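You operate a simulated robot arm through the tools that you are given. There is no shell and no other tool.

The job below is to be done with a simulated robot arm. You get a single attempt, and the scene is never put back.

## Task
Put the green net bag in the bag stand and zero the counter.
Fine: fold the chute up, unclamp the old bag and stand it on the finishing bench; press the counter button once; end with the new bag clamped and the chute down. Where these are worked on the way, their far stop is far enough and under half their travel is too little: bag chute.

The check looks at the end state, three seconds after you hand in, the way a careful person would. Anything else that was tipped, shoved, dropped, spilled or broken makes it a failure. Flat cloth is picked up by pressing the open fingertips on it (5 to 10 N) and closing them slowly along it; thin cloth reads only 2 to 8 mm in the jaws.

## Robot
A 6-joint arm with a two-finger gripper, fixed in place. Base frame: the origin is on the floor under the middle of its stand, x ahead of it, y to its left, z up; the work surface is at about z = 0.9. Lengths are in m, angles in degrees, forces in N, time in s.
It reaches about 1.417 m from its shoulder. Its first joint turns from -166.0 to 166.0 degrees. Payload 3.43 kg.
Tool frame: the origin (TCP) lies between the finger pads and is the grasp point; the fingertips stand 0.02 m ahead of it; z points along the fingers, y is the line along which they close. The gripper opens to 0.19 m; its body begins 0.248 m behind the TCP.
Orientation is that of the tool frame in the base frame, as a unit quaternion [w, x, y, z]. With the fingers straight down and closing along the base's y, the tool's x points along the base's -x, its y along +y and its z along -z.

## Interface
- The arm moves only by the tool step_arm. Its argument "deltas" is a list of rows, each a list of 3 entries, a list of its own where there are three numbers: the shift along the base's x, y, z in mm, then the turn, a rotation vector about the base's x, y, z in degrees, then the gripper command, from -1 (fully open) to 1 (shut), values between in proportion. In form: [[[dx, dy, dz], [wx, wy, wz], jaw], ...]. A call has 1 to 20 rows; each row is the pose to reach, as a shift and turn from the pose commanded when the call began. A row lasts 0.2 s, in which the tool goes at most 0.05 m and 8.6 degrees; a call with a longer step from one row to the next is refused whole, and so is a gripper value outside its range. A pose out of reach is approached as far as the arm can. The call stops where the force on the tool passes 90 N (or 10 N more than at its start, if that is more) or the arm is blocked; 0.2 s more then pass. The fingers move at their own pace (about 0.153 m/s each) and stop on an object; they squeeze with about 37 N. The grip force told is the motor's: it shows also when the fingers shut on nothing. Time passes only in rows, and 0.2 s behind the last, so rows that repeat a pose let the fingers close. It gives the time, the measured TCP pose, the force on the tool (base axes), the opening and the grip force at its end, in the units of the frame above (readings bear some noise), with the torque about the TCP (base axes, N m) and any sound that the robot's microphone picked up.
- Cameras (640 x 400 px; columns grow to the right, rows downward): "scene" is fixed at [0.0509, -0.5001, 1.6245]; the picture's right is [0.24, -0.97, 0.00], its down [-0.70, -0.17, -0.69] and it looks along [0.67, 0.16, -0.72] (base axes); focal length 254 px, centre (320, 200). "wrist" rides on the gripper at [0.07, -0.008, -0.288] in the tool frame; the picture's right is [0.12, 0.99, 0.00], its down [-0.96, 0.12, -0.25] and it looks along [-0.24, 0.03, 0.97] (tool axes); focal length 261 px, centre (320, 200). There is no depth. A picture from a camera that has moved, and an enlarged one, comes with that camera's place and axes in the base frame and with its lens.
- get_image(camera): a new picture of that camera. No time passes.
- move_column(by): moves the trunk up (or, below 0, down) by that many m; the arm rides with it, the base frame stays. It gives what a move gives, with no picture.
- inspect(camera, box): a new picture of the part [left, top, right, bottom] of that camera's present view, enlarged. No time passes.
- job_done(): hands the job in; it is judged then, once.

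Nothing tells you positions but the pictures and the camera data. Unless the task says otherwise, let go and move clear before handing in.

The tools are called after "Emit:" by a JSON object that holds its "op" and its "data". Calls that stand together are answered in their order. step_arm: Moves the arm, as the interface text tells. Its arguments: {"type":"object","properties":{"deltas":{"type":"array","items":{"type":"array"}}},"required":["deltas"]} The other tools are called the same way: move_column (by) moves the trunk up or down; get_image (camera) takes a picture; inspect (camera, box) takes an enlarged picture of a part of a camera's view; job_done () hands the job in.

At the start:

```text
time_s: 0.0
tool_pos: [0.6438, -0.2643, 1.2904]
tcp_rot: [0.0, 0.0, 1.0, -0.001]
force: [-0.4, 0.4, 0.1]
ft_torque: [0.01, 0.02, 0.0]
width: 0.1898
grip_force: 0.0
trunk travel left (down, up): [-0.35, 0.09]
```

scene: 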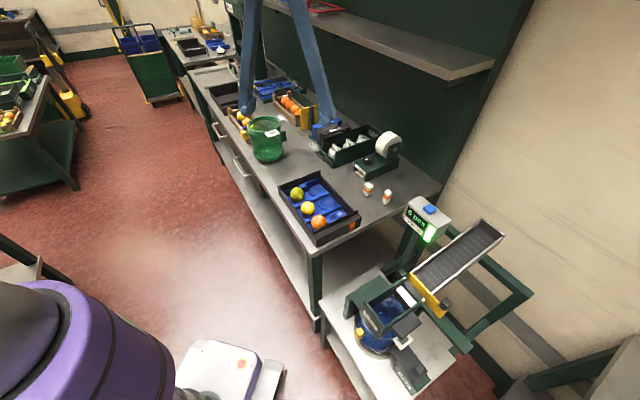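
wrist: 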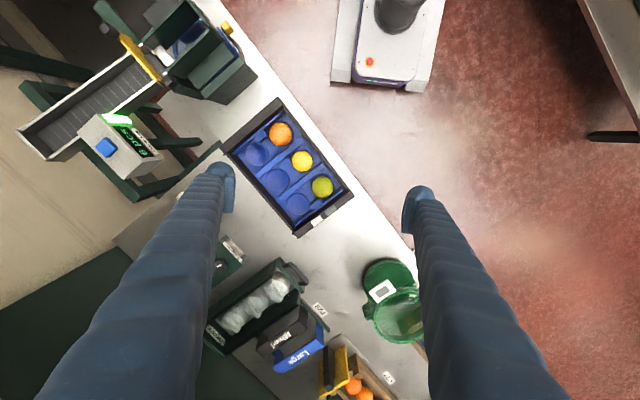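

I see a bench with trays, a green net bag on the bench, and a bag stand with a blue bag, chute and counter at the right end. I'll look closer before moving anything.

Emit:
{"op": "inspect", "data": {"camera": "scene", "box": [320, 180, 560, 400]}}

Emit:
{"op": "inspect", "data": {"camera": "scene", "box": [200, 60, 440, 250]}}

Emit:
{"op": "inspect", "data": {"camera": "wrist", "box": [0, 0, 280, 220]}}

Emit:
{"op": "inspect", "data": {"camera": "wrist", "box": [190, 220, 460, 400]}}

```text
1.82 times, centred on (440, 290) of scene
camera zoom: at [0.0509, -0.5001, 1.6245], right [0.24, -0.97, 0.0], down [-0.7, -0.17, -0.69], along [0.67, 0.16, -0.72], focal length 461 px, centre (102, 36)
```

zoom: 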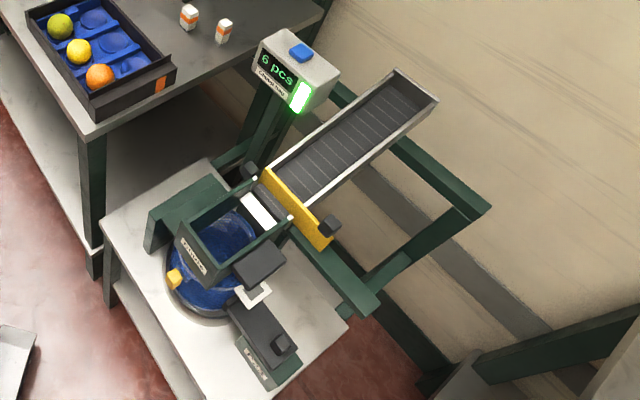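

```text
2.11 times, centred on (320, 155) of scene
camera zoom: at [0.0509, -0.5001, 1.6245], right [0.24, -0.97, 0.0], down [-0.7, -0.17, -0.69], along [0.67, 0.16, -0.72], focal length 534 px, centre (320, 295)
```

zoom: 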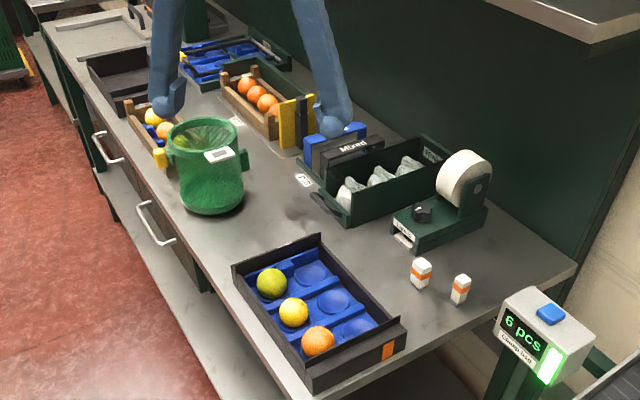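

```text
1.82 times, centred on (140, 110) of wrist
camera zoom: at [0.5745, -0.2719, 1.5776], right [-0.12, 0.99, 0.0], down [0.96, 0.12, 0.25], along [0.24, 0.03, -0.97], focal length 474 px, centre (647, 364)
```

zoom: 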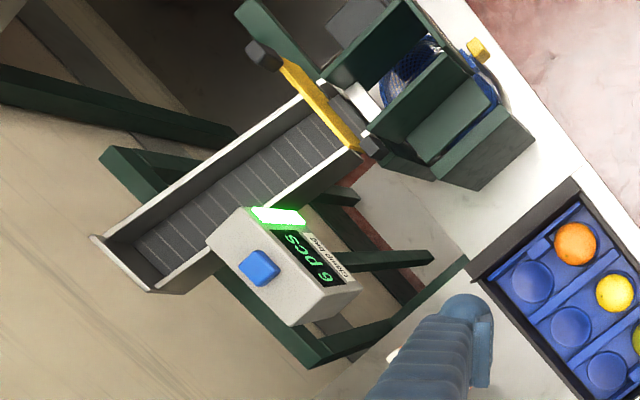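

```text
2.22 times, centred on (325, 310) of wrist
camera zoom: at [0.5745, -0.2719, 1.5776], right [-0.12, 0.99, 0.0], down [0.96, 0.12, 0.25], along [0.24, 0.03, -0.97], focal length 579 px, centre (309, -44)
```

zoom: 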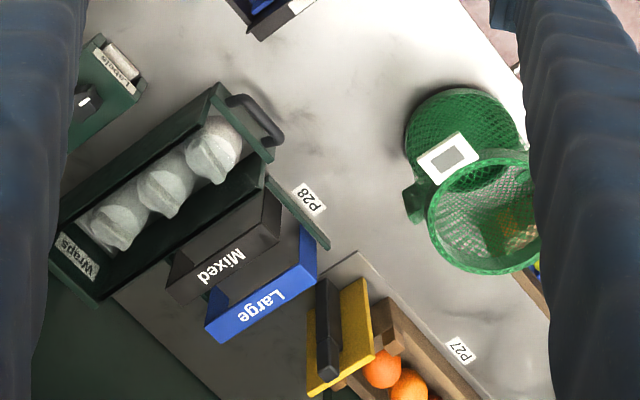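

The stand sits at roughly (0.4, -0.65), turned about 45°, with the counter button near (0.65, -0.71, 1.02) and the green bag near (0.95, -0.03). I'll move the camera above the stand for a closer view.

Emit:
{"op": "step_arm", "data": {"deltas": [[[-30, -30, 10], [0, 0, 0], -1], [[-60, -60, 20], [0, 0, 0], -1], [[-90, -90, 30], [0, 0, 0], -1], [[-120, -120, 40], [0, 0, 0], -1], [[-150, -150, 50], [0, 0, 0], -1], [[-180, -180, 60], [0, 0, 0], -1], [[-210, -210, 70], [0, 0, 0], -1], [[-210, -210, 70], [0, 0, 0], -1]]}}

Emit:
{"op": "get_image", "data": {"camera": "wrist"}}

Emit:
{"op": "get_image", "data": {"camera": "scene"}}

```text
time_s: 1.8
tool_pos: [0.4331, -0.4725, 1.3612]
tcp_rot: [-0.001, 0.0, 1.0, 0.0]
force: [0.1, 0.0, -0.6]
ft_torque: [-0.01, 0.05, 0.03]
width: 0.1898
grip_force: 0.0
trunk travel left (down, up): [-0.35, 0.09]
```

```text
taken
camera wrist: at [0.3631, -0.4798, 1.6486], right [-0.12, 0.99, 0.0], down [0.96, 0.12, 0.25], along [0.24, 0.03, -0.97], focal length 261 px, centre (320, 200)
```

wrist: 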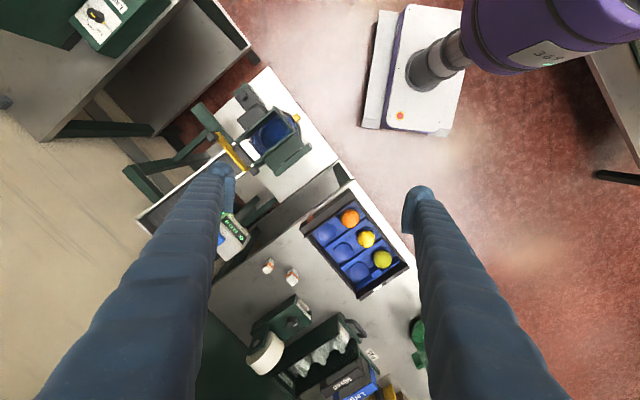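

```text
taken
```

scene: 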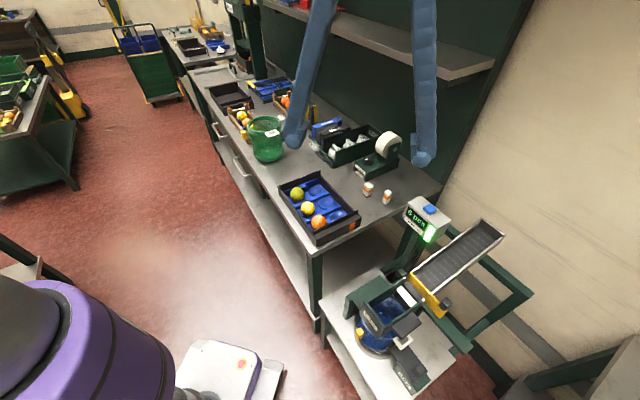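

The stand and another table beyond it came into view. I'll zoom on both to find labels.

Emit:
{"op": "inspect", "data": {"camera": "wrist", "box": [0, 0, 200, 140]}}

Emit:
{"op": "inspect", "data": {"camera": "wrist", "box": [120, 60, 340, 260]}}

Emit:
{"op": "inspect", "data": {"camera": "scene", "box": [0, 0, 240, 200]}}

Emit:
{"op": "inspect", "data": {"camera": "scene", "box": [440, 230, 640, 400]}}

```text
2.86 times, centred on (100, 70) of wrist
camera zoom: at [0.3631, -0.4798, 1.6486], right [-0.12, 0.99, 0.0], down [0.96, 0.12, 0.25], along [0.24, 0.03, -0.97], focal length 745 px, centre (949, 571)
```

zoom: 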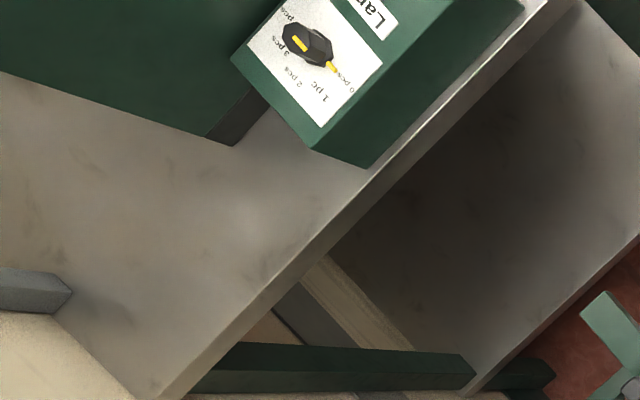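

```text
2.00 times, centred on (230, 160) of wrist
camera zoom: at [0.3631, -0.4798, 1.6486], right [-0.12, 0.99, 0.0], down [0.96, 0.12, 0.25], along [0.24, 0.03, -0.97], focal length 521 px, centre (500, 280)
```

zoom: 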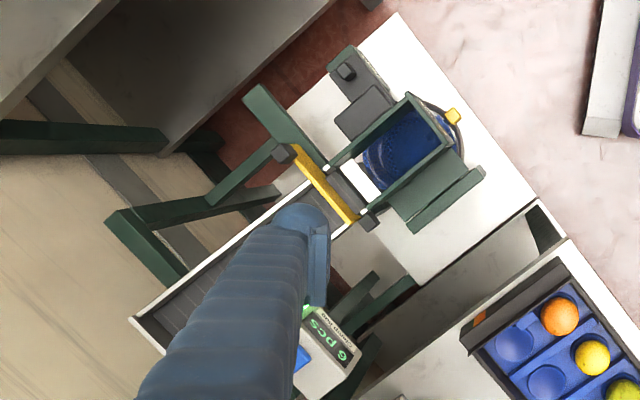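

```text
2.00 times, centred on (120, 100) of scene
camera zoom: at [0.0509, -0.5001, 1.6245], right [0.24, -0.97, 0.0], down [-0.7, -0.17, -0.69], along [0.67, 0.16, -0.72], focal length 507 px, centre (720, 400)
```

zoom: 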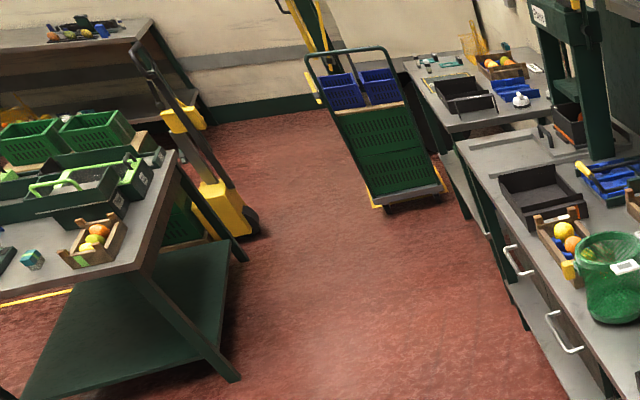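

```text
2.35 times, centred on (540, 315) of scene
camera zoom: at [0.0509, -0.5001, 1.6245], right [0.24, -0.97, 0.0], down [-0.7, -0.17, -0.69], along [0.67, 0.16, -0.72], focal length 597 px, centre (-198, -71)
```

zoom: 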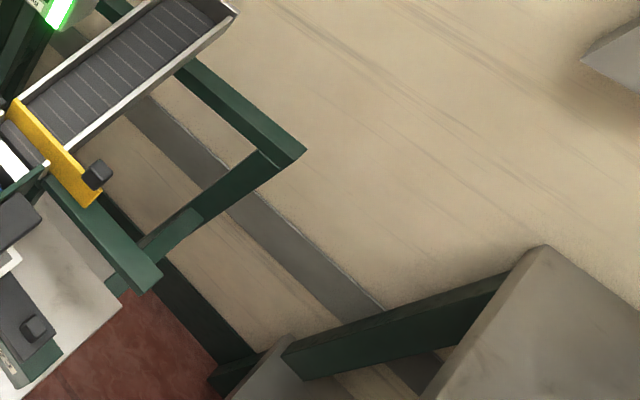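

I'll move the camera closer over the stand to understand the clamp, hinge and chute.

Emit:
{"op": "step_arm", "data": {"deltas": [[[-20, -40, -10], [0, 0, 0], -1], [[-40, -80, -20], [0, 0, 0], -1], [[-60, -120, -30], [0, 0, 0], -1], [[-80, -150, -50], [0, 0, 0], -1], [[-100, -180, -60], [0, 0, 0], -1], [[-100, -180, -60], [0, 0, 0], -1]]}}

Emit:
{"op": "get_image", "data": {"camera": "wrist"}}

Emit:
{"op": "inspect", "data": {"camera": "wrist", "box": [200, 80, 440, 230]}}

```text
time_s: 3.2
tool_pos: [0.3338, -0.6536, 1.3021]
tcp_rot: [-0.001, 0.0, 1.0, 0.0]
force: [0.6, -0.1, -0.1]
ft_torque: [0.09, 0.02, 0.04]
width: 0.19
grip_force: 0.0
trunk travel left (down, up): [-0.35, 0.09]
```

```text
taken
camera wrist: at [0.263, -0.6608, 1.5889], right [-0.12, 0.99, 0.0], down [0.96, 0.12, 0.25], along [0.25, 0.03, -0.97], focal length 261 px, centre (320, 200)
```

wrist: 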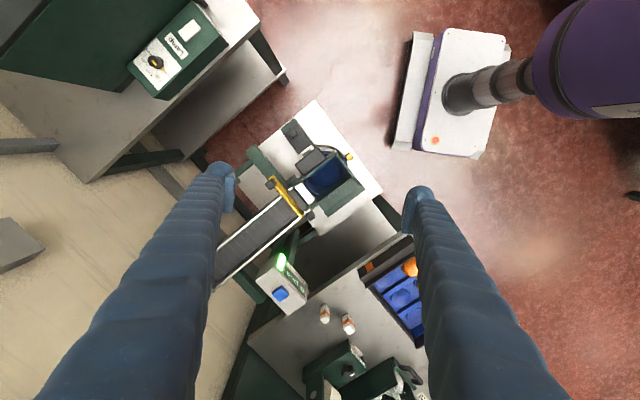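

```text
2.67 times, centred on (320, 155) of wrist
camera zoom: at [0.263, -0.6608, 1.5889], right [-0.12, 0.99, 0.0], down [0.96, 0.12, 0.25], along [0.25, 0.03, -0.97], focal length 695 px, centre (320, 320)
```

zoom: 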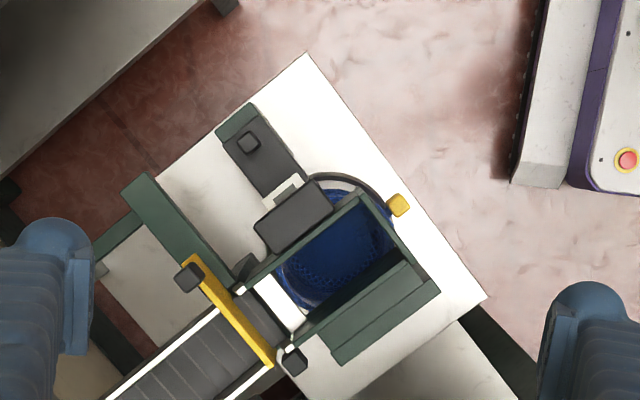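

I'll zoom into the scene camera's view of the stand for labels on the clamp and hopper.

Emit:
{"op": "inspect", "data": {"camera": "scene", "box": [340, 265, 440, 395]}}

Emit:
{"op": "inspect", "data": {"camera": "scene", "box": [390, 190, 510, 290]}}

Emit:
{"op": "inspect", "data": {"camera": "scene", "box": [230, 100, 310, 180]}}

Emit:
{"op": "inspect", "data": {"camera": "wrist", "box": [0, 0, 300, 190]}}

```text
3.08 times, centred on (390, 330) of scene
camera zoom: at [0.0509, -0.5001, 1.6245], right [0.24, -0.97, 0.0], down [-0.7, -0.17, -0.69], along [0.67, 0.16, -0.72], focal length 780 px, centre (105, -200)
```

zoom: 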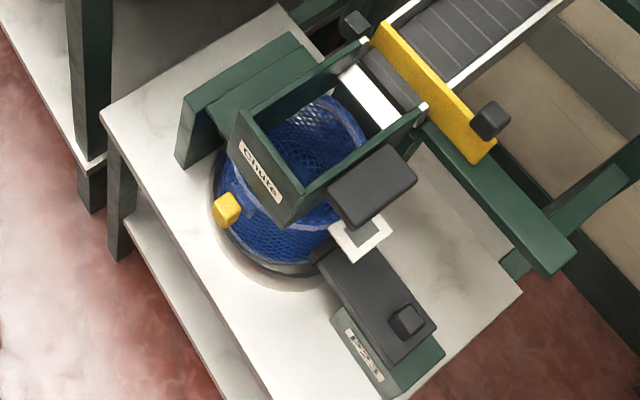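

```text
4.00 times, centred on (450, 240) of scene
camera zoom: at [0.0509, -0.5001, 1.6245], right [0.24, -0.97, 0.0], down [-0.7, -0.17, -0.69], along [0.67, 0.16, -0.72], focal length 1014 px, centre (-200, 40)
```

zoom: 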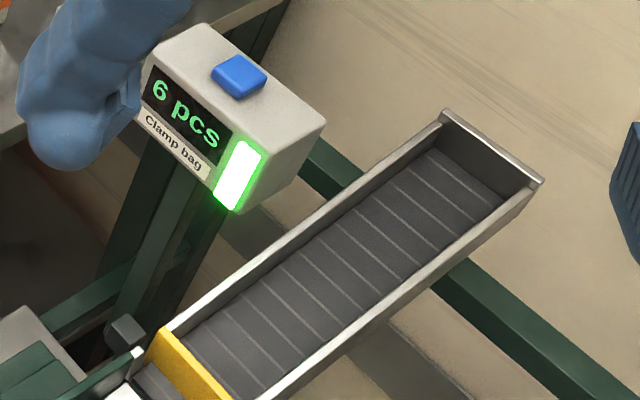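

```text
5.00 times, centred on (270, 140) of scene
camera zoom: at [0.0509, -0.5001, 1.6245], right [0.24, -0.97, 0.0], down [-0.7, -0.17, -0.69], along [0.67, 0.16, -0.72], focal length 1268 px, centre (570, 500)
```

zoom: 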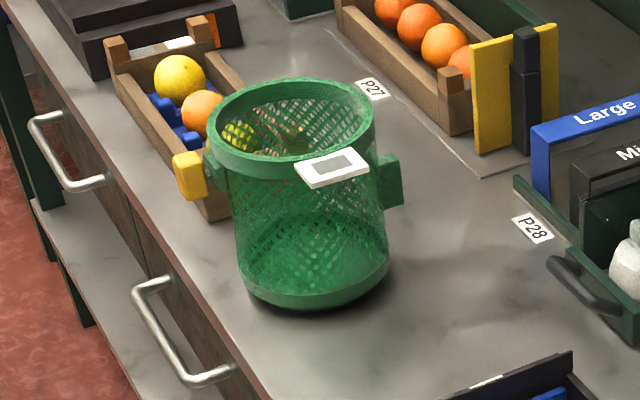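

```text
2.11 times, centred on (150, 95) of wrist
camera zoom: at [0.263, -0.6608, 1.5889], right [-0.12, 0.99, 0.0], down [0.96, 0.12, 0.25], along [0.25, 0.03, -0.97], focal length 549 px, centre (678, 421)
```

zoom: 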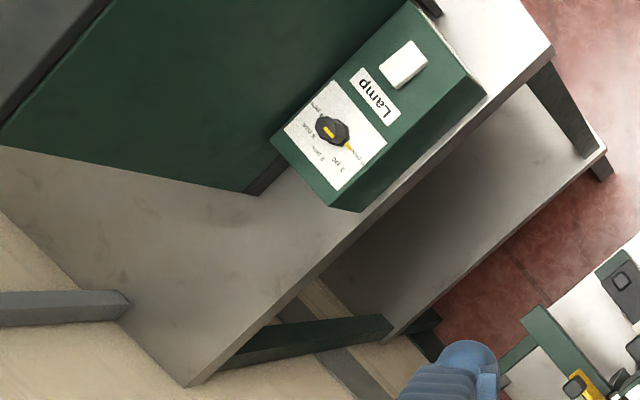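

I now understand the layout: the small green box labelled "Chute" hangs over the blue bag (rim z ≈ 0.76), a black clamp lever sits on the P34 block, and the display reads "6 pcs / Clamp bag". I'll turn and tilt the wrist to look at the stand from the robot's side.

Emit:
{"op": "step_arm", "data": {"deltas": [[[-10, 30, -20], [0, 0, -8], -1], [[-20, 65, -40], [0, 0, -16], -1], [[-30, 95, -60], [0, 0, -24], -1], [[-40, 125, -80], [0, 0, -32], -1], [[-50, 160, -100], [0, 0, -40], -1], [[-60, 190, -120], [0, 0, -48], -1], [[-70, 220, -130], [0, 0, -55], -1], [[-77, 237, -140], [0, 0, -60], -1], [[-77, 237, -140], [0, 0, -60], -1]]}}

Emit:
{"op": "get_image", "data": {"camera": "wrist"}}

```text
time_s: 5.2
tool_pos: [0.2575, -0.417, 1.163]
tcp_rot: [-0.001, 0.502, 0.865, -0.001]
force: [0.4, -0.2, 0.8]
ft_torque: [0.05, -0.01, 0.02]
width: 0.1903
grip_force: 0.2
trunk travel left (down, up): [-0.35, 0.09]
```

```text
taken
camera wrist: at [0.2153, -0.3603, 1.4495], right [0.8, 0.6, 0.0], down [0.58, -0.78, 0.25], along [0.15, -0.2, -0.97], focal length 261 px, centre (320, 200)
```

wrist: 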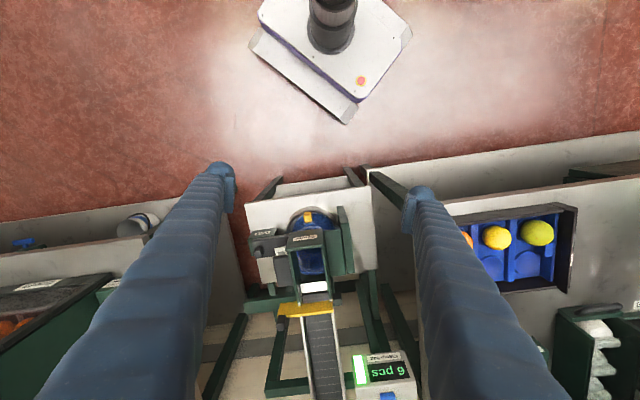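

Emit:
{"op": "step_arm", "data": {"deltas": [[[0, 0, -10], [-6.9, -4, 0], -1], [[0, 0, -20], [-13.8, -8, 0], -1], [[0, 0, -30], [-20.8, -12, 0], -1], [[0, 0, -40], [-27.7, -16, 0], -1], [[0, 0, -50], [-34.6, -20, 0], -1], [[0, 0, -60], [-39, -22.5, 0], -1], [[0, 0, -60], [-39, -22.5, 0], -1]]}}

Emit:
{"op": "get_image", "data": {"camera": "wrist"}}

```text
time_s: 6.8
tool_pos: [0.3371, -0.5862, 1.156]
tcp_rot: [0.313, 0.466, 0.808, -0.179]
force: [-1.0, 0.6, -0.3]
ft_torque: [-0.05, -0.02, 0.0]
width: 0.1901
grip_force: 0.1
out of reach, approached as far as the arm can: row 3, 4, 5, 6, 7
trunk travel left (down, up): [-0.35, 0.09]
```

```text
taken
camera wrist: at [0.2082, -0.3785, 1.3215], right [0.81, 0.58, -0.08], down [0.37, -0.42, 0.83], along [0.45, -0.7, -0.55], focal length 261 px, centre (320, 200)
```

wrist: 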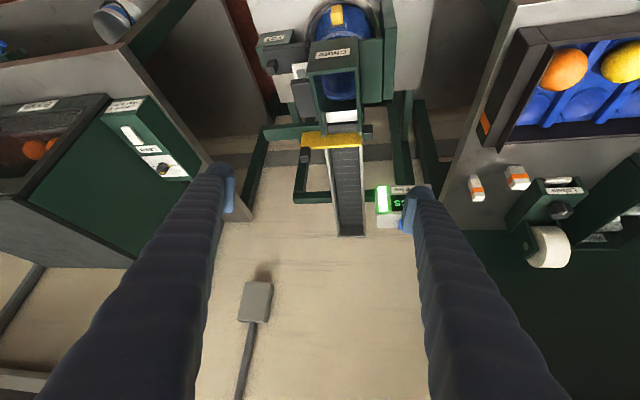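

Emit:
{"op": "inspect", "data": {"camera": "wrist", "box": [240, 0, 420, 115]}}

Emit:
{"op": "inspect", "data": {"camera": "wrist", "box": [0, 0, 240, 220]}}

Emit:
{"op": "inspect", "data": {"camera": "wrist", "box": [280, 110, 440, 250]}}

```text
3.48 times, centred on (330, 58) of wrist
camera zoom: at [0.2082, -0.3785, 1.3215], right [0.81, 0.58, -0.08], down [0.37, -0.42, 0.83], along [0.45, -0.7, -0.55], focal length 907 px, centre (285, 696)
```

zoom: 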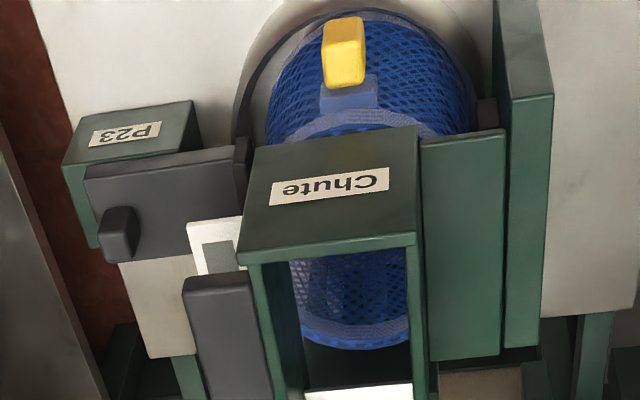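

```text
1.82 times, centred on (120, 110) of wrist
camera zoom: at [0.2082, -0.3785, 1.3215], right [0.81, 0.58, -0.08], down [0.37, -0.42, 0.83], along [0.45, -0.7, -0.55], focal length 474 px, centre (684, 364)
```

zoom: 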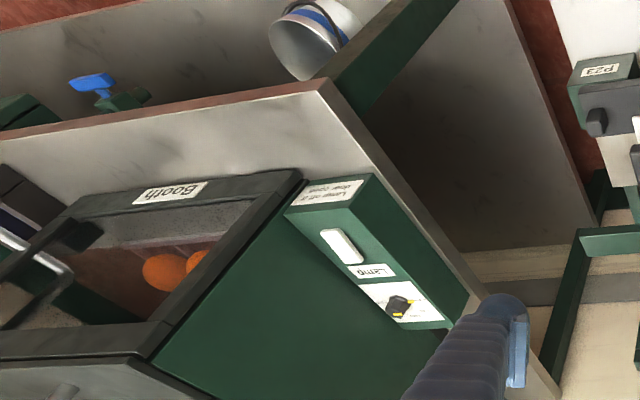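

```text
2.86 times, centred on (360, 180) of wrist
camera zoom: at [0.2082, -0.3785, 1.3215], right [0.81, 0.58, -0.08], down [0.37, -0.42, 0.83], along [0.45, -0.7, -0.55], focal length 745 px, centre (206, 257)
```

zoom: 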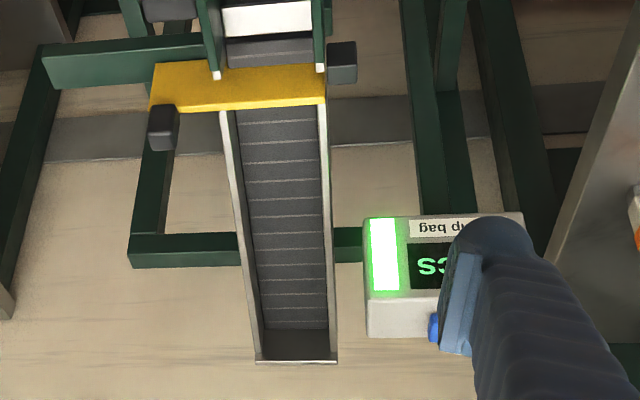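

The other bench at right is the "Booth" (lamp), so the main bench is the likely finishing bench; I'll verify later. I'm undoing the tilt, which hit the reach limit, and will then view the clamp from its side.

Emit:
{"op": "step_arm", "data": {"deltas": [[[0, 0, 10], [6.9, 4, 0], -1], [[0, 0, 20], [13.8, 8, 0], -1], [[0, 0, 30], [20.8, 12, 0], -1], [[0, 0, 40], [27.7, 16, 0], -1], [[0, 0, 50], [34.6, 20, 0], -1], [[0, 0, 60], [39, 22.5, 0], -1], [[0, 0, 60], [39, 22.5, 0], -1]]}}

```text
time_s: 8.4
tool_pos: [0.3385, -0.5875, 1.2189]
tcp_rot: [-0.021, 0.5, 0.866, 0.014]
force: [-0.7, 0.0, -0.5]
ft_torque: [-0.04, -0.02, 0.02]
width: 0.1903
grip_force: 0.1
out of reach, approached as far as the arm can: row 2
trunk travel left (down, up): [-0.35, 0.09]
```

Emit:
{"op": "step_arm", "data": {"deltas": [[[-30, -14, 0], [0, 0, 7.5], -1], [[-60, -28, 0], [0, 0, 15], -1], [[-90, -42, 0], [0, 0, 22.5], -1], [[-120, -56, 0], [0, 0, 30], -1], [[-150, -70, 0], [0, 0, 37.5], -1], [[-180, -84, 0], [0, 0, 45], -1], [[-210, -98, 0], [0, 0, 52.5], -1], [[-238, -112, 0], [0, 0, 60], -1], [[-238, -112, 0], [0, 0, 60], -1]]}}

Emit:
{"op": "step_arm", "data": {"deltas": [[[0, 0, -15], [0, -8, 0], -1], [[0, 0, -30], [0, -16, 0], -1], [[0, 0, -45], [0, -24, 0], -1], [[0, 0, -60], [0, -32, 0], -1], [[0, 0, -75], [0, -40, 0], -1], [[0, 0, -90], [0, -48, 0], -1], [[0, 0, -90], [0, -48, 0], -1]]}}

Emit:
{"op": "get_image", "data": {"camera": "wrist"}}

```text
time_s: 10.4
tool_pos: [0.1011, -0.6987, 1.2194]
tcp_rot: [-0.026, -0.001, 1.0, 0.002]
force: [0.3, -0.2, -0.1]
ft_torque: [-0.03, 0.06, 0.0]
width: 0.1898
grip_force: 0.0
trunk travel left (down, up): [-0.35, 0.09]
```

```text
time_s: 12.0
tool_pos: [0.1031, -0.6996, 1.1306]
tcp_rot: [0.383, 0.0, 0.924, 0.001]
force: [0.8, 0.0, -1.0]
ft_torque: [0.06, 0.0, 0.01]
width: 0.1898
grip_force: 0.0
trunk travel left (down, up): [-0.35, 0.09]
```

```text
taken
camera wrist: at [-0.1504, -0.7076, 1.2837], right [-0.09, 0.99, -0.08], down [0.5, 0.12, 0.86], along [0.86, 0.03, -0.51], focal length 261 px, centre (320, 200)
```

wrist: 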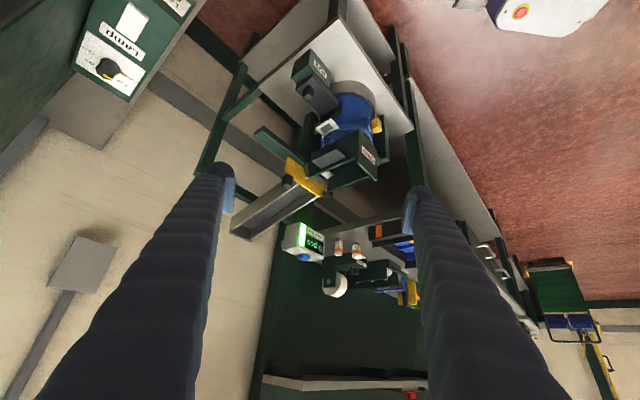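

Emit:
{"op": "inspect", "data": {"camera": "wrist", "box": [250, 20, 430, 240]}}

Emit:
{"op": "inspect", "data": {"camera": "wrist", "box": [280, 40, 390, 120]}}

Emit:
{"op": "inspect", "data": {"camera": "wrist", "box": [280, 100, 400, 190]}}

Emit:
{"op": "inspect", "data": {"camera": "wrist", "box": [270, 210, 440, 310]}}

```text
1.82 times, centred on (340, 130) of wrist
camera zoom: at [-0.1504, -0.7076, 1.2837], right [-0.09, 0.99, -0.08], down [0.5, 0.12, 0.86], along [0.86, 0.03, -0.51], focal length 474 px, centre (284, 327)
```

zoom: 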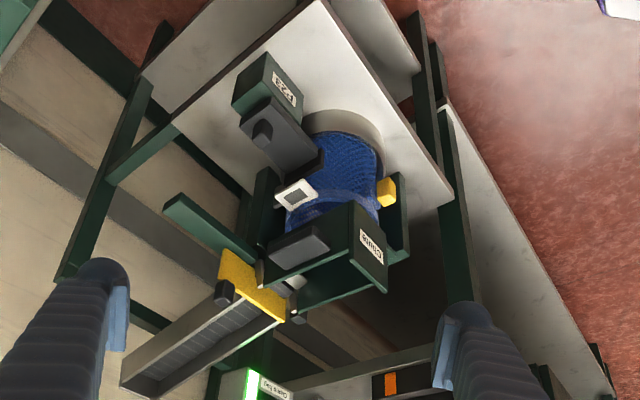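

```text
5.00 times, centred on (335, 80) of wrist
camera zoom: at [-0.1504, -0.7076, 1.2837], right [-0.09, 0.99, -0.08], down [0.5, 0.12, 0.86], along [0.86, 0.03, -0.51], focal length 1303 px, centre (245, 800)
```

zoom: 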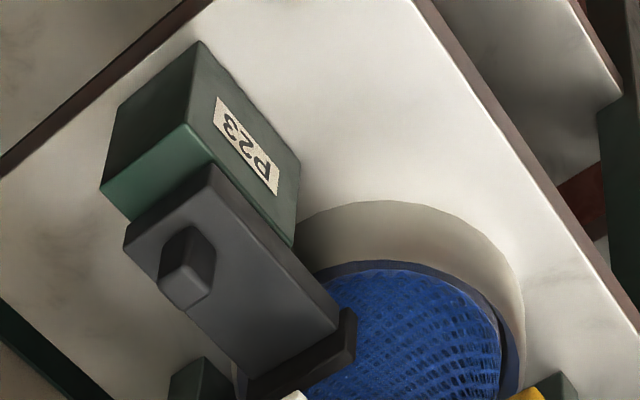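

```text
4.44 times, centred on (340, 145) of wrist
camera zoom: at [-0.1504, -0.7076, 1.2837], right [-0.09, 0.99, -0.08], down [0.5, 0.12, 0.86], along [0.86, 0.03, -0.51], focal length 1158 px, centre (231, 444)
```

zoom: 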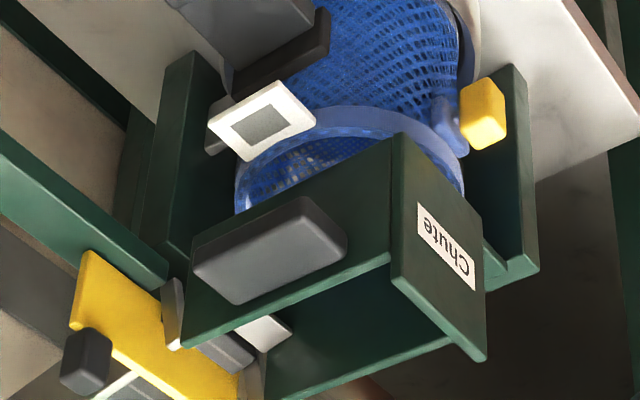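

```text
3.76 times, centred on (355, 260) of wrist
camera zoom: at [-0.1504, -0.7076, 1.2837], right [-0.09, 0.99, -0.08], down [0.5, 0.12, 0.86], along [0.86, 0.03, -0.51], focal length 981 px, centre (188, -26)
```

zoom: 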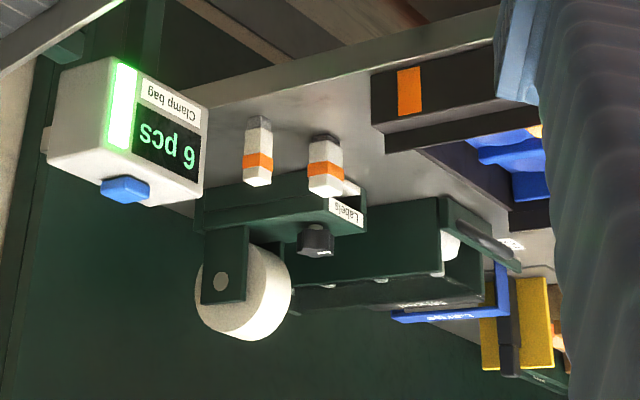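

The side view clearly shows the chute box, the grey handle pad on its side, the clamp slide with knob, and the bag's tabs. Next I'll look at the hinge from above and from the other side.

Emit:
{"op": "step_arm", "data": {"deltas": [[[10, 0, 15], [0, 8, 0], -1], [[30, 10, 30], [0, 16, 0], -1], [[50, 20, 45], [0, 24, 0], -1], [[70, 30, 60], [0, 32, 0], -1], [[90, 40, 70], [0, 40, 0], -1], [[110, 40, 70], [0, 45, 0], -1], [[130, 40, 70], [0, 45, 0], -1]]}}

Emit:
{"op": "step_arm", "data": {"deltas": [[[20, 20, -10], [0, 0, 8], -1], [[40, 40, -20], [0, 0, 16], -1], [[60, 60, -30], [0, 0, 24], -1], [[80, 80, -40], [0, 0, 32], -1], [[100, 100, -50], [0, 0, 40], -1], [[120, 110, -60], [0, 0, 45], -1], [[120, 110, -60], [0, 0, 45], -1]]}}

Emit:
{"op": "get_image", "data": {"camera": "wrist"}}

```text
time_s: 13.6
tool_pos: [0.2317, -0.6582, 1.2003]
tcp_rot: [-0.001, 0.001, 1.0, 0.002]
force: [0.8, 0.3, -0.3]
ft_torque: [0.03, 0.0, 0.01]
width: 0.1897
grip_force: 0.1
trunk travel left (down, up): [-0.35, 0.09]
```

```text
time_s: 15.2
tool_pos: [0.3495, -0.5473, 1.1391]
tcp_rot: [0.0, -0.383, 0.924, 0.002]
force: [-1.2, -0.1, -0.1]
ft_torque: [0.02, -0.01, -0.03]
width: 0.1901
grip_force: 0.0
trunk travel left (down, up): [-0.35, 0.09]
```

```text
taken
camera wrist: at [0.3073, -0.6036, 1.4272], right [-0.79, 0.62, 0.0], down [0.6, 0.76, 0.25], along [0.15, 0.2, -0.97], focal length 261 px, centre (320, 200)
```

wrist: 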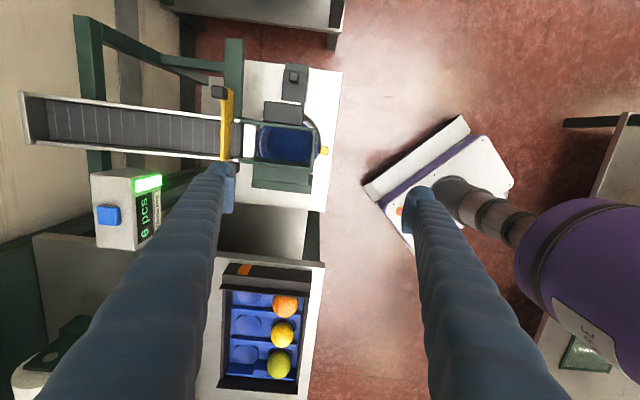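

Emit:
{"op": "inspect", "data": {"camera": "wrist", "box": [200, 50, 360, 220]}}

Emit:
{"op": "inspect", "data": {"camera": "wrist", "box": [220, 90, 340, 200]}}

```text
2.35 times, centred on (280, 135) of wrist
camera zoom: at [0.3073, -0.6036, 1.4272], right [-0.79, 0.62, 0.0], down [0.6, 0.76, 0.25], along [0.15, 0.2, -0.97], focal length 613 px, centre (414, 353)
```

zoom: 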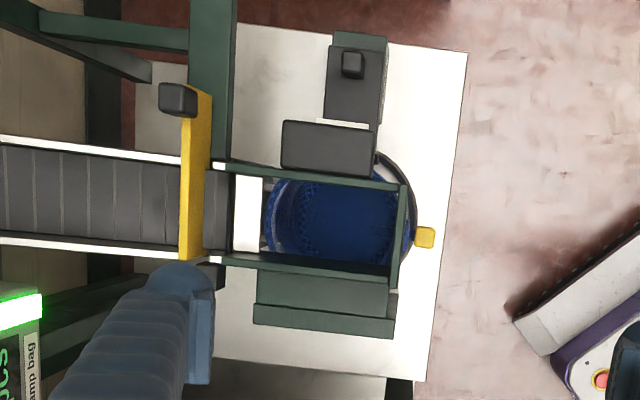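

```text
3.64 times, centred on (280, 145) of wrist
camera zoom: at [0.3073, -0.6036, 1.4272], right [-0.79, 0.62, 0.0], down [0.6, 0.76, 0.25], along [0.15, 0.2, -0.97], focal length 948 px, centre (466, 400)
```

zoom: 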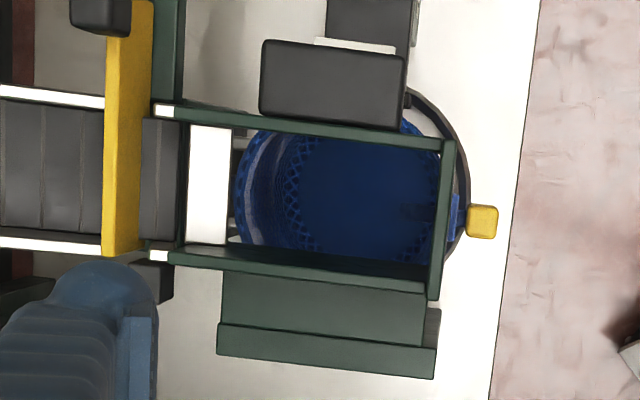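

Emit:
{"op": "inspect", "data": {"camera": "scene", "box": [340, 265, 400, 310]}}

Emit:
{"op": "inspect", "data": {"camera": "scene", "box": [380, 265, 440, 310]}}

Emit:
{"op": "inspect", "data": {"camera": "wrist", "box": [235, 130, 305, 190]}}

Emit:
{"op": "inspect", "data": {"camera": "wrist", "box": [255, 60, 325, 120]}}

```text
8.89 times, centred on (370, 288) of scene
camera zoom: at [0.0509, -0.5001, 1.6245], right [0.24, -0.97, 0.0], down [-0.7, -0.17, -0.69], along [0.67, 0.16, -0.72], focal length 2254 px, centre (-124, -578)
```

zoom: 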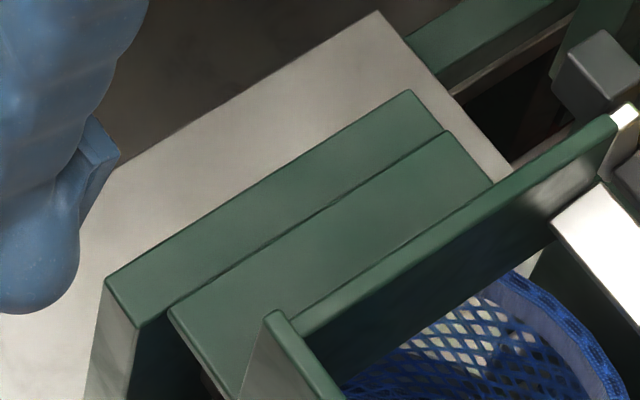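

```text
8.89 times, centred on (410, 288) of scene
camera zoom: at [0.0509, -0.5001, 1.6245], right [0.24, -0.97, 0.0], down [-0.7, -0.17, -0.69], along [0.67, 0.16, -0.72], focal length 2254 px, centre (-480, -578)
```

zoom: 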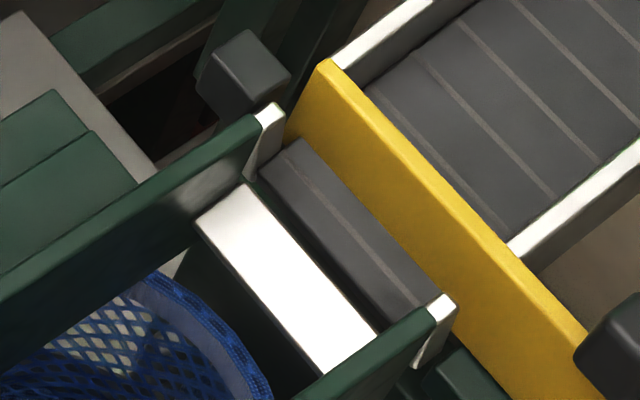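

```text
6.67 times, centred on (270, 160) of wrist
camera zoom: at [0.3073, -0.6036, 1.4272], right [-0.79, 0.62, 0.0], down [0.6, 0.76, 0.25], along [0.15, 0.2, -0.97], focal length 1738 px, centre (653, 467)
```

zoom: 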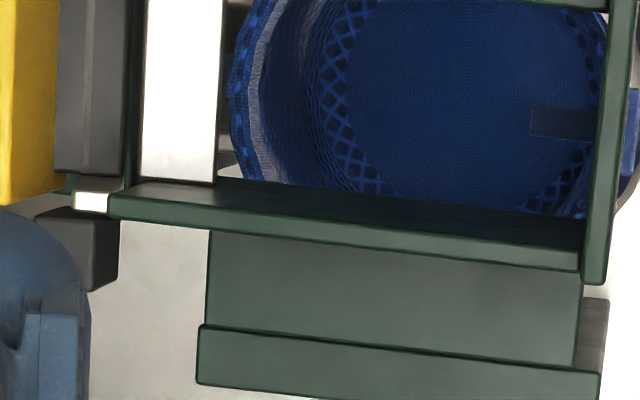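

```text
6.67 times, centred on (290, 90) of wrist
camera zoom: at [0.3073, -0.6036, 1.4272], right [-0.79, 0.62, 0.0], down [0.6, 0.76, 0.25], along [0.15, 0.2, -0.97], focal length 1738 px, centre (520, 933)
```

zoom: 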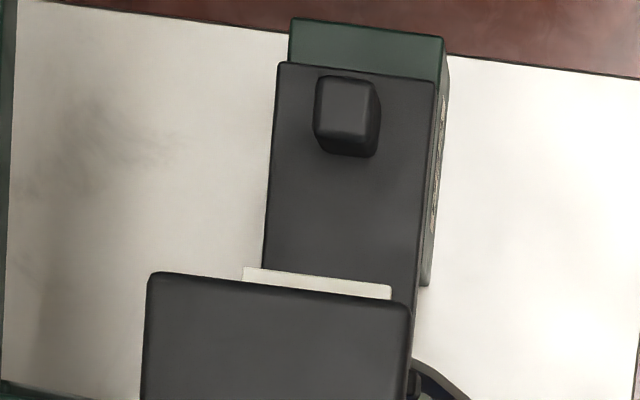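

The hinge appears to be on the chute's +e1 side (toward the bench), with the grey handle pad opposite; the clamp looks like a slide with a knob. Before acting I'll identify which bench is the finishing bench.

Emit:
{"op": "inspect", "data": {"camera": "scene", "box": [180, 20, 320, 120]}}

Emit:
{"op": "inspect", "data": {"camera": "scene", "box": [0, 60, 100, 200]}}

Emit:
{"op": "inspect", "data": {"camera": "scene", "box": [290, 110, 450, 220]}}

Emit:
{"op": "inspect", "data": {"camera": "scene", "box": [260, 0, 520, 120]}}

Emit:
{"op": "inspect", "data": {"camera": "scene", "box": [0, 200, 120, 300]}}

Emit:
{"op": "inspect", "data": {"camera": "scene", "box": [260, 160, 380, 250]}}

```text
4.00 times, centred on (250, 70) of scene
camera zoom: at [0.0509, -0.5001, 1.6245], right [0.24, -0.97, 0.0], down [-0.7, -0.17, -0.69], along [0.67, 0.16, -0.72], focal length 1014 px, centre (600, 720)
```

zoom: 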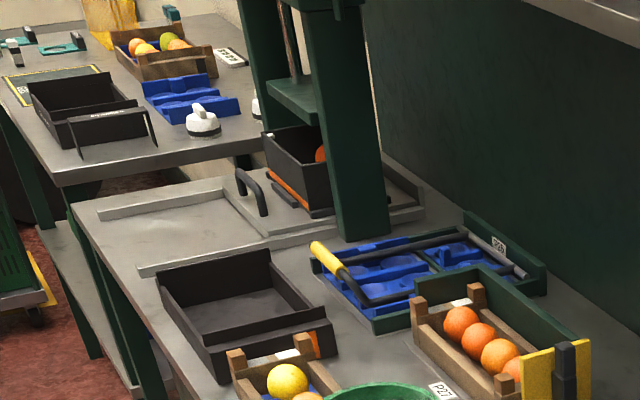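

```text
2.86 times, centred on (50, 130) of scene
camera zoom: at [0.0509, -0.5001, 1.6245], right [0.24, -0.97, 0.0], down [-0.7, -0.17, -0.69], along [0.67, 0.16, -0.72], focal length 725 px, centre (1091, 400)
```

zoom: 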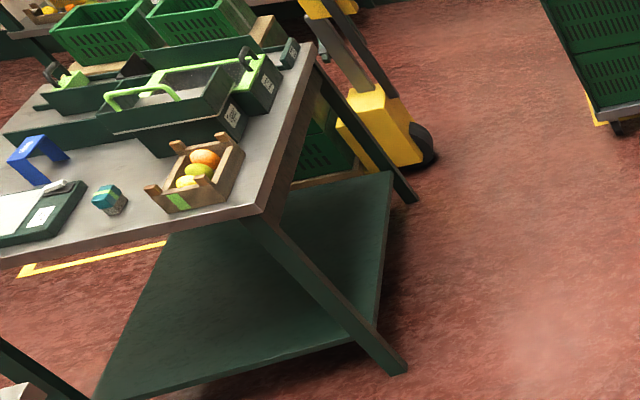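

```text
3.64 times, centred on (370, 165) of scene
camera zoom: at [0.0509, -0.5001, 1.6245], right [0.24, -0.97, 0.0], down [-0.7, -0.17, -0.69], along [0.67, 0.16, -0.72], focal length 922 px, centre (138, 327)
```

zoom: 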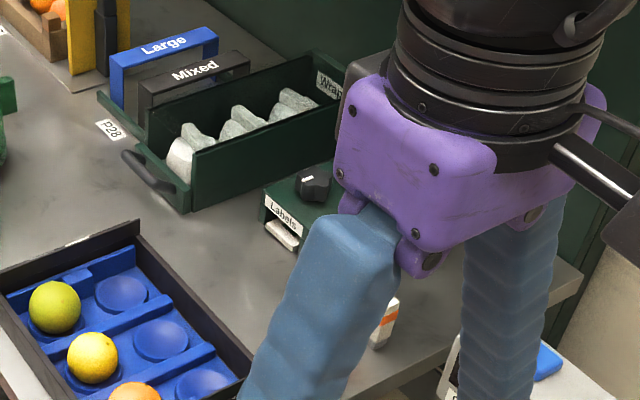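

```text
2.46 times, centred on (390, 60) of scene
camera zoom: at [0.0509, -0.5001, 1.6245], right [0.24, -0.97, 0.0], down [-0.7, -0.17, -0.69], along [0.67, 0.16, -0.72], focal length 624 px, centre (148, 545)
```

zoom: 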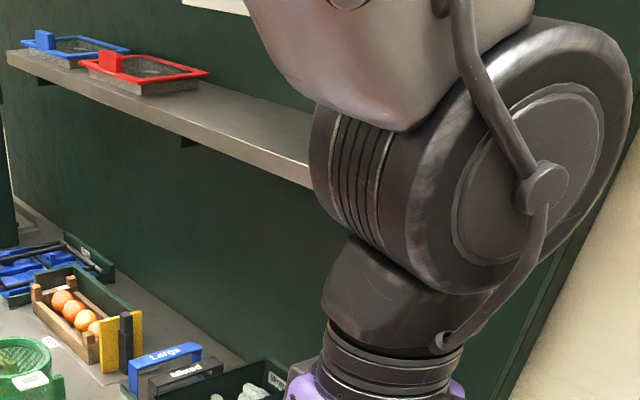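

```text
4.00 times, centred on (60, 250) of scene
camera zoom: at [0.0509, -0.5001, 1.6245], right [0.24, -0.97, 0.0], down [-0.7, -0.17, -0.69], along [0.67, 0.16, -0.72], focal length 1014 px, centre (1360, 0)
```

zoom: 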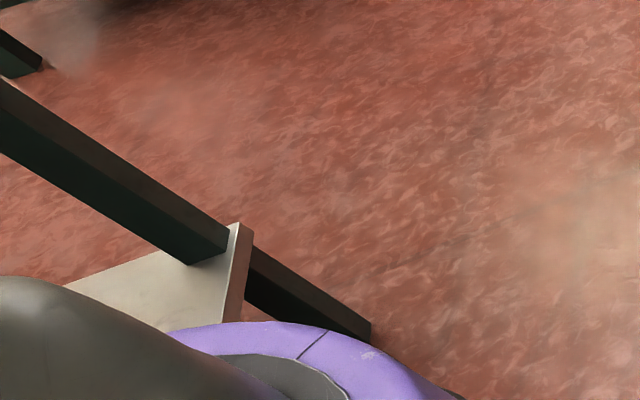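

```text
4.44 times, centred on (320, 205) of scene
camera zoom: at [0.0509, -0.5001, 1.6245], right [0.24, -0.97, 0.0], down [-0.7, -0.17, -0.69], along [0.67, 0.16, -0.72], focal length 1127 px, centre (320, 178)
```

zoom: 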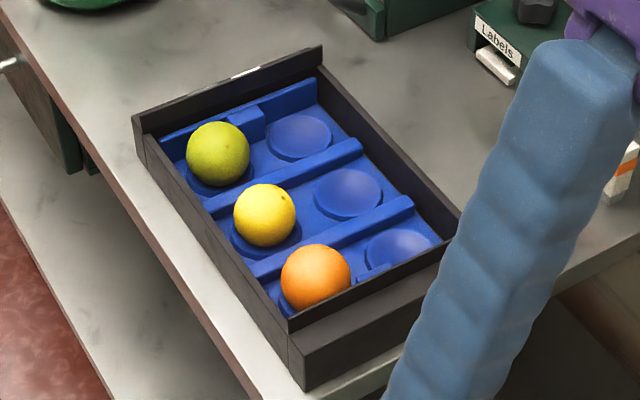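

Emit:
{"op": "inspect", "data": {"camera": "wrist", "box": [500, 80, 640, 400]}}

Emit:
{"op": "inspect", "data": {"camera": "wrist", "box": [0, 180, 230, 400]}}

```text
1.25 times, centred on (570, 240) of wrist
camera zoom: at [0.3073, -0.6036, 1.4272], right [-0.79, 0.62, 0.0], down [0.6, 0.76, 0.25], along [0.15, 0.2, -0.97], focal length 326 px, centre (8, 150)
```

zoom: 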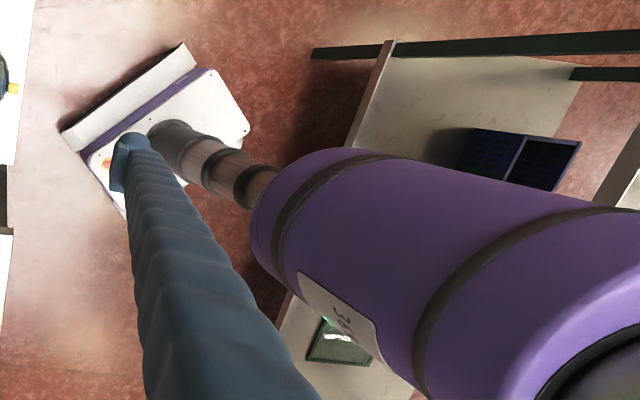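

```text
1.82 times, centred on (115, 290) of wrist
camera zoom: at [0.3073, -0.6036, 1.4272], right [-0.79, 0.62, 0.0], down [0.6, 0.76, 0.25], along [0.15, 0.2, -0.97], focal length 474 px, centre (693, 36)
```

zoom: 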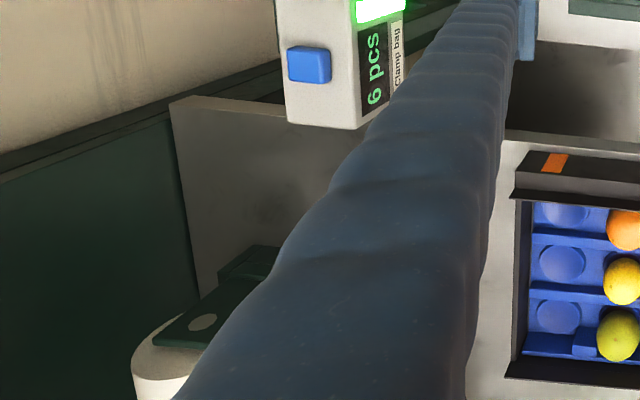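

There is also a bench behind the robot. I'll sweep the camera round to read every bench before choosing the finishing bench.

Emit:
{"op": "step_arm", "data": {"deltas": [[[10, 20, 40], [0, 0, -3], -1], [[30, 50, 75], [0, 0, -6], -1], [[50, 85, 100], [0, 0, -9], -1], [[70, 125, 115], [0, 0, -12], -1], [[90, 165, 130], [0, 0, -15], -1], [[110, 205, 140], [0, 0, -18], -1], [[130, 245, 150], [0, 0, -21], -1], [[150, 285, 160], [0, 0, -24], -1], [[170, 325, 170], [0, 0, -27], -1], [[190, 365, 180], [0, 0, -30], -1], [[210, 405, 190], [0, 0, -33], -1], [[225, 450, 200], [0, 0, -36], -1], [[240, 495, 210], [0, 0, -40], -1], [[250, 540, 210], [0, 0, -45], -1], [[250, 580, 210], [0, 0, -45], -1], [[250, 620, 210], [0, 0, -45], -1], [[250, 660, 210], [0, 0, -45], -1], [[250, 700, 210], [0, 0, -45], -1]]}}

Emit:
{"op": "get_image", "data": {"camera": "wrist"}}

```text
refused: row 2 steps farther than a row can; nothing moved
```

```text
taken
camera wrist: at [0.3073, -0.6036, 1.4272], right [-0.79, 0.62, 0.0], down [0.6, 0.76, 0.25], along [0.15, 0.2, -0.97], focal length 261 px, centre (320, 200)
```

wrist: 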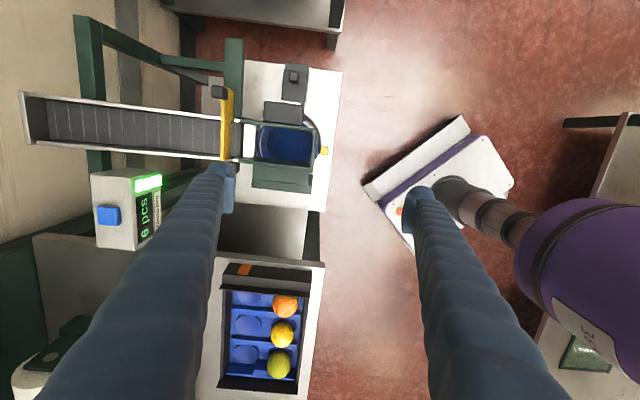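

Emit:
{"op": "step_arm", "data": {"deltas": [[[8, 16, 40], [0, 0, -3], -1], [[20, 40, 75], [0, 0, -6], -1], [[35, 70, 105], [0, 0, -9], -1], [[50, 105, 130], [0, 0, -12], -1], [[66, 143, 150], [0, 0, -15], -1], [[84, 183, 165], [0, 0, -18], -1], [[102, 225, 175], [0, 0, -21], -1], [[120, 268, 185], [0, 0, -24], -1], [[138, 311, 195], [0, 0, -27], -1], [[156, 354, 205], [0, 0, -30], -1], [[172, 398, 210], [0, 0, -33], -1], [[186, 443, 210], [0, 0, -36], -1], [[200, 488, 210], [0, 0, -40], -1], [[210, 534, 210], [0, 0, -45], -1], [[215, 580, 210], [0, 0, -45], -1], [[215, 628, 210], [0, 0, -45], -1], [[210, 676, 210], [0, 0, -45], -1], [[200, 720, 210], [0, 0, -45], -1]]}}

Emit:
{"op": "get_image", "data": {"camera": "wrist"}}

```text
time_s: 19.0
tool_pos: [0.5486, 0.1758, 1.3498]
tcp_rot: [0.0, 0.0, 1.0, 0.002]
force: [-0.7, -0.2, 0.4]
ft_torque: [-0.06, -0.04, 0.0]
width: 0.19
grip_force: 0.0
trunk travel left (down, up): [-0.35, 0.09]
```

```text
taken
camera wrist: at [0.4787, 0.1661, 1.6368], right [-0.12, 0.99, 0.0], down [0.96, 0.11, 0.25], along [0.25, 0.03, -0.97], focal length 261 px, centre (320, 200)
```

wrist: 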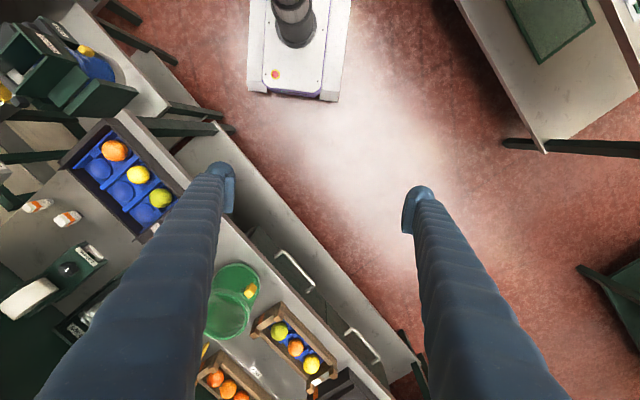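

A third bench lies to the robot's left near (0.2, 0.7). I'll move over it.

Emit:
{"op": "step_arm", "data": {"deltas": [[[-40, 25, 0], [0, 0, 6], -1], [[-80, 50, 0], [0, 0, 12], -1], [[-120, 75, 0], [0, 0, 18], -1], [[-160, 100, 0], [0, 0, 24], -1], [[-200, 125, 0], [0, 0, 30], -1], [[-240, 150, 0], [0, 0, 36], -1], [[-280, 175, 0], [0, 0, 42], -1], [[-320, 200, 0], [0, 0, 48], -1], [[-355, 230, 0], [0, 0, 54], -1], [[-390, 260, 0], [0, 0, 60], -1], [[-430, 285, 0], [0, 0, 66], -1], [[-470, 310, 0], [0, 0, 72], -1], [[-470, 310, 0], [0, 0, 72], -1]]}}

Emit:
{"op": "get_image", "data": {"camera": "wrist"}}

```text
time_s: 20.8
tool_pos: [0.3144, 0.3248, 1.3534]
tcp_rot: [0.005, -0.306, 0.952, 0.002]
force: [0.0, 0.4, 0.1]
ft_torque: [0.08, 0.0, 0.01]
width: 0.19
grip_force: 0.2
trunk travel left (down, up): [-0.35, 0.09]
stopped in row 9: the arm was blocked; the commanded pose is now the measured one
```

```text
taken
camera wrist: at [0.2604, 0.2762, 1.6406], right [-0.68, 0.74, 0.0], down [0.71, 0.65, 0.26], along [0.19, 0.17, -0.97], focal length 261 px, centre (320, 200)
```

wrist: 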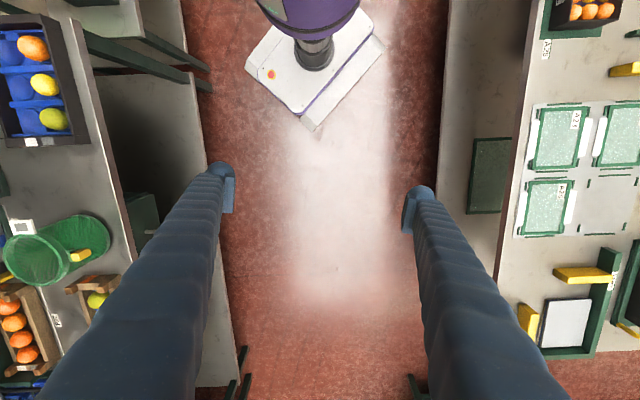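

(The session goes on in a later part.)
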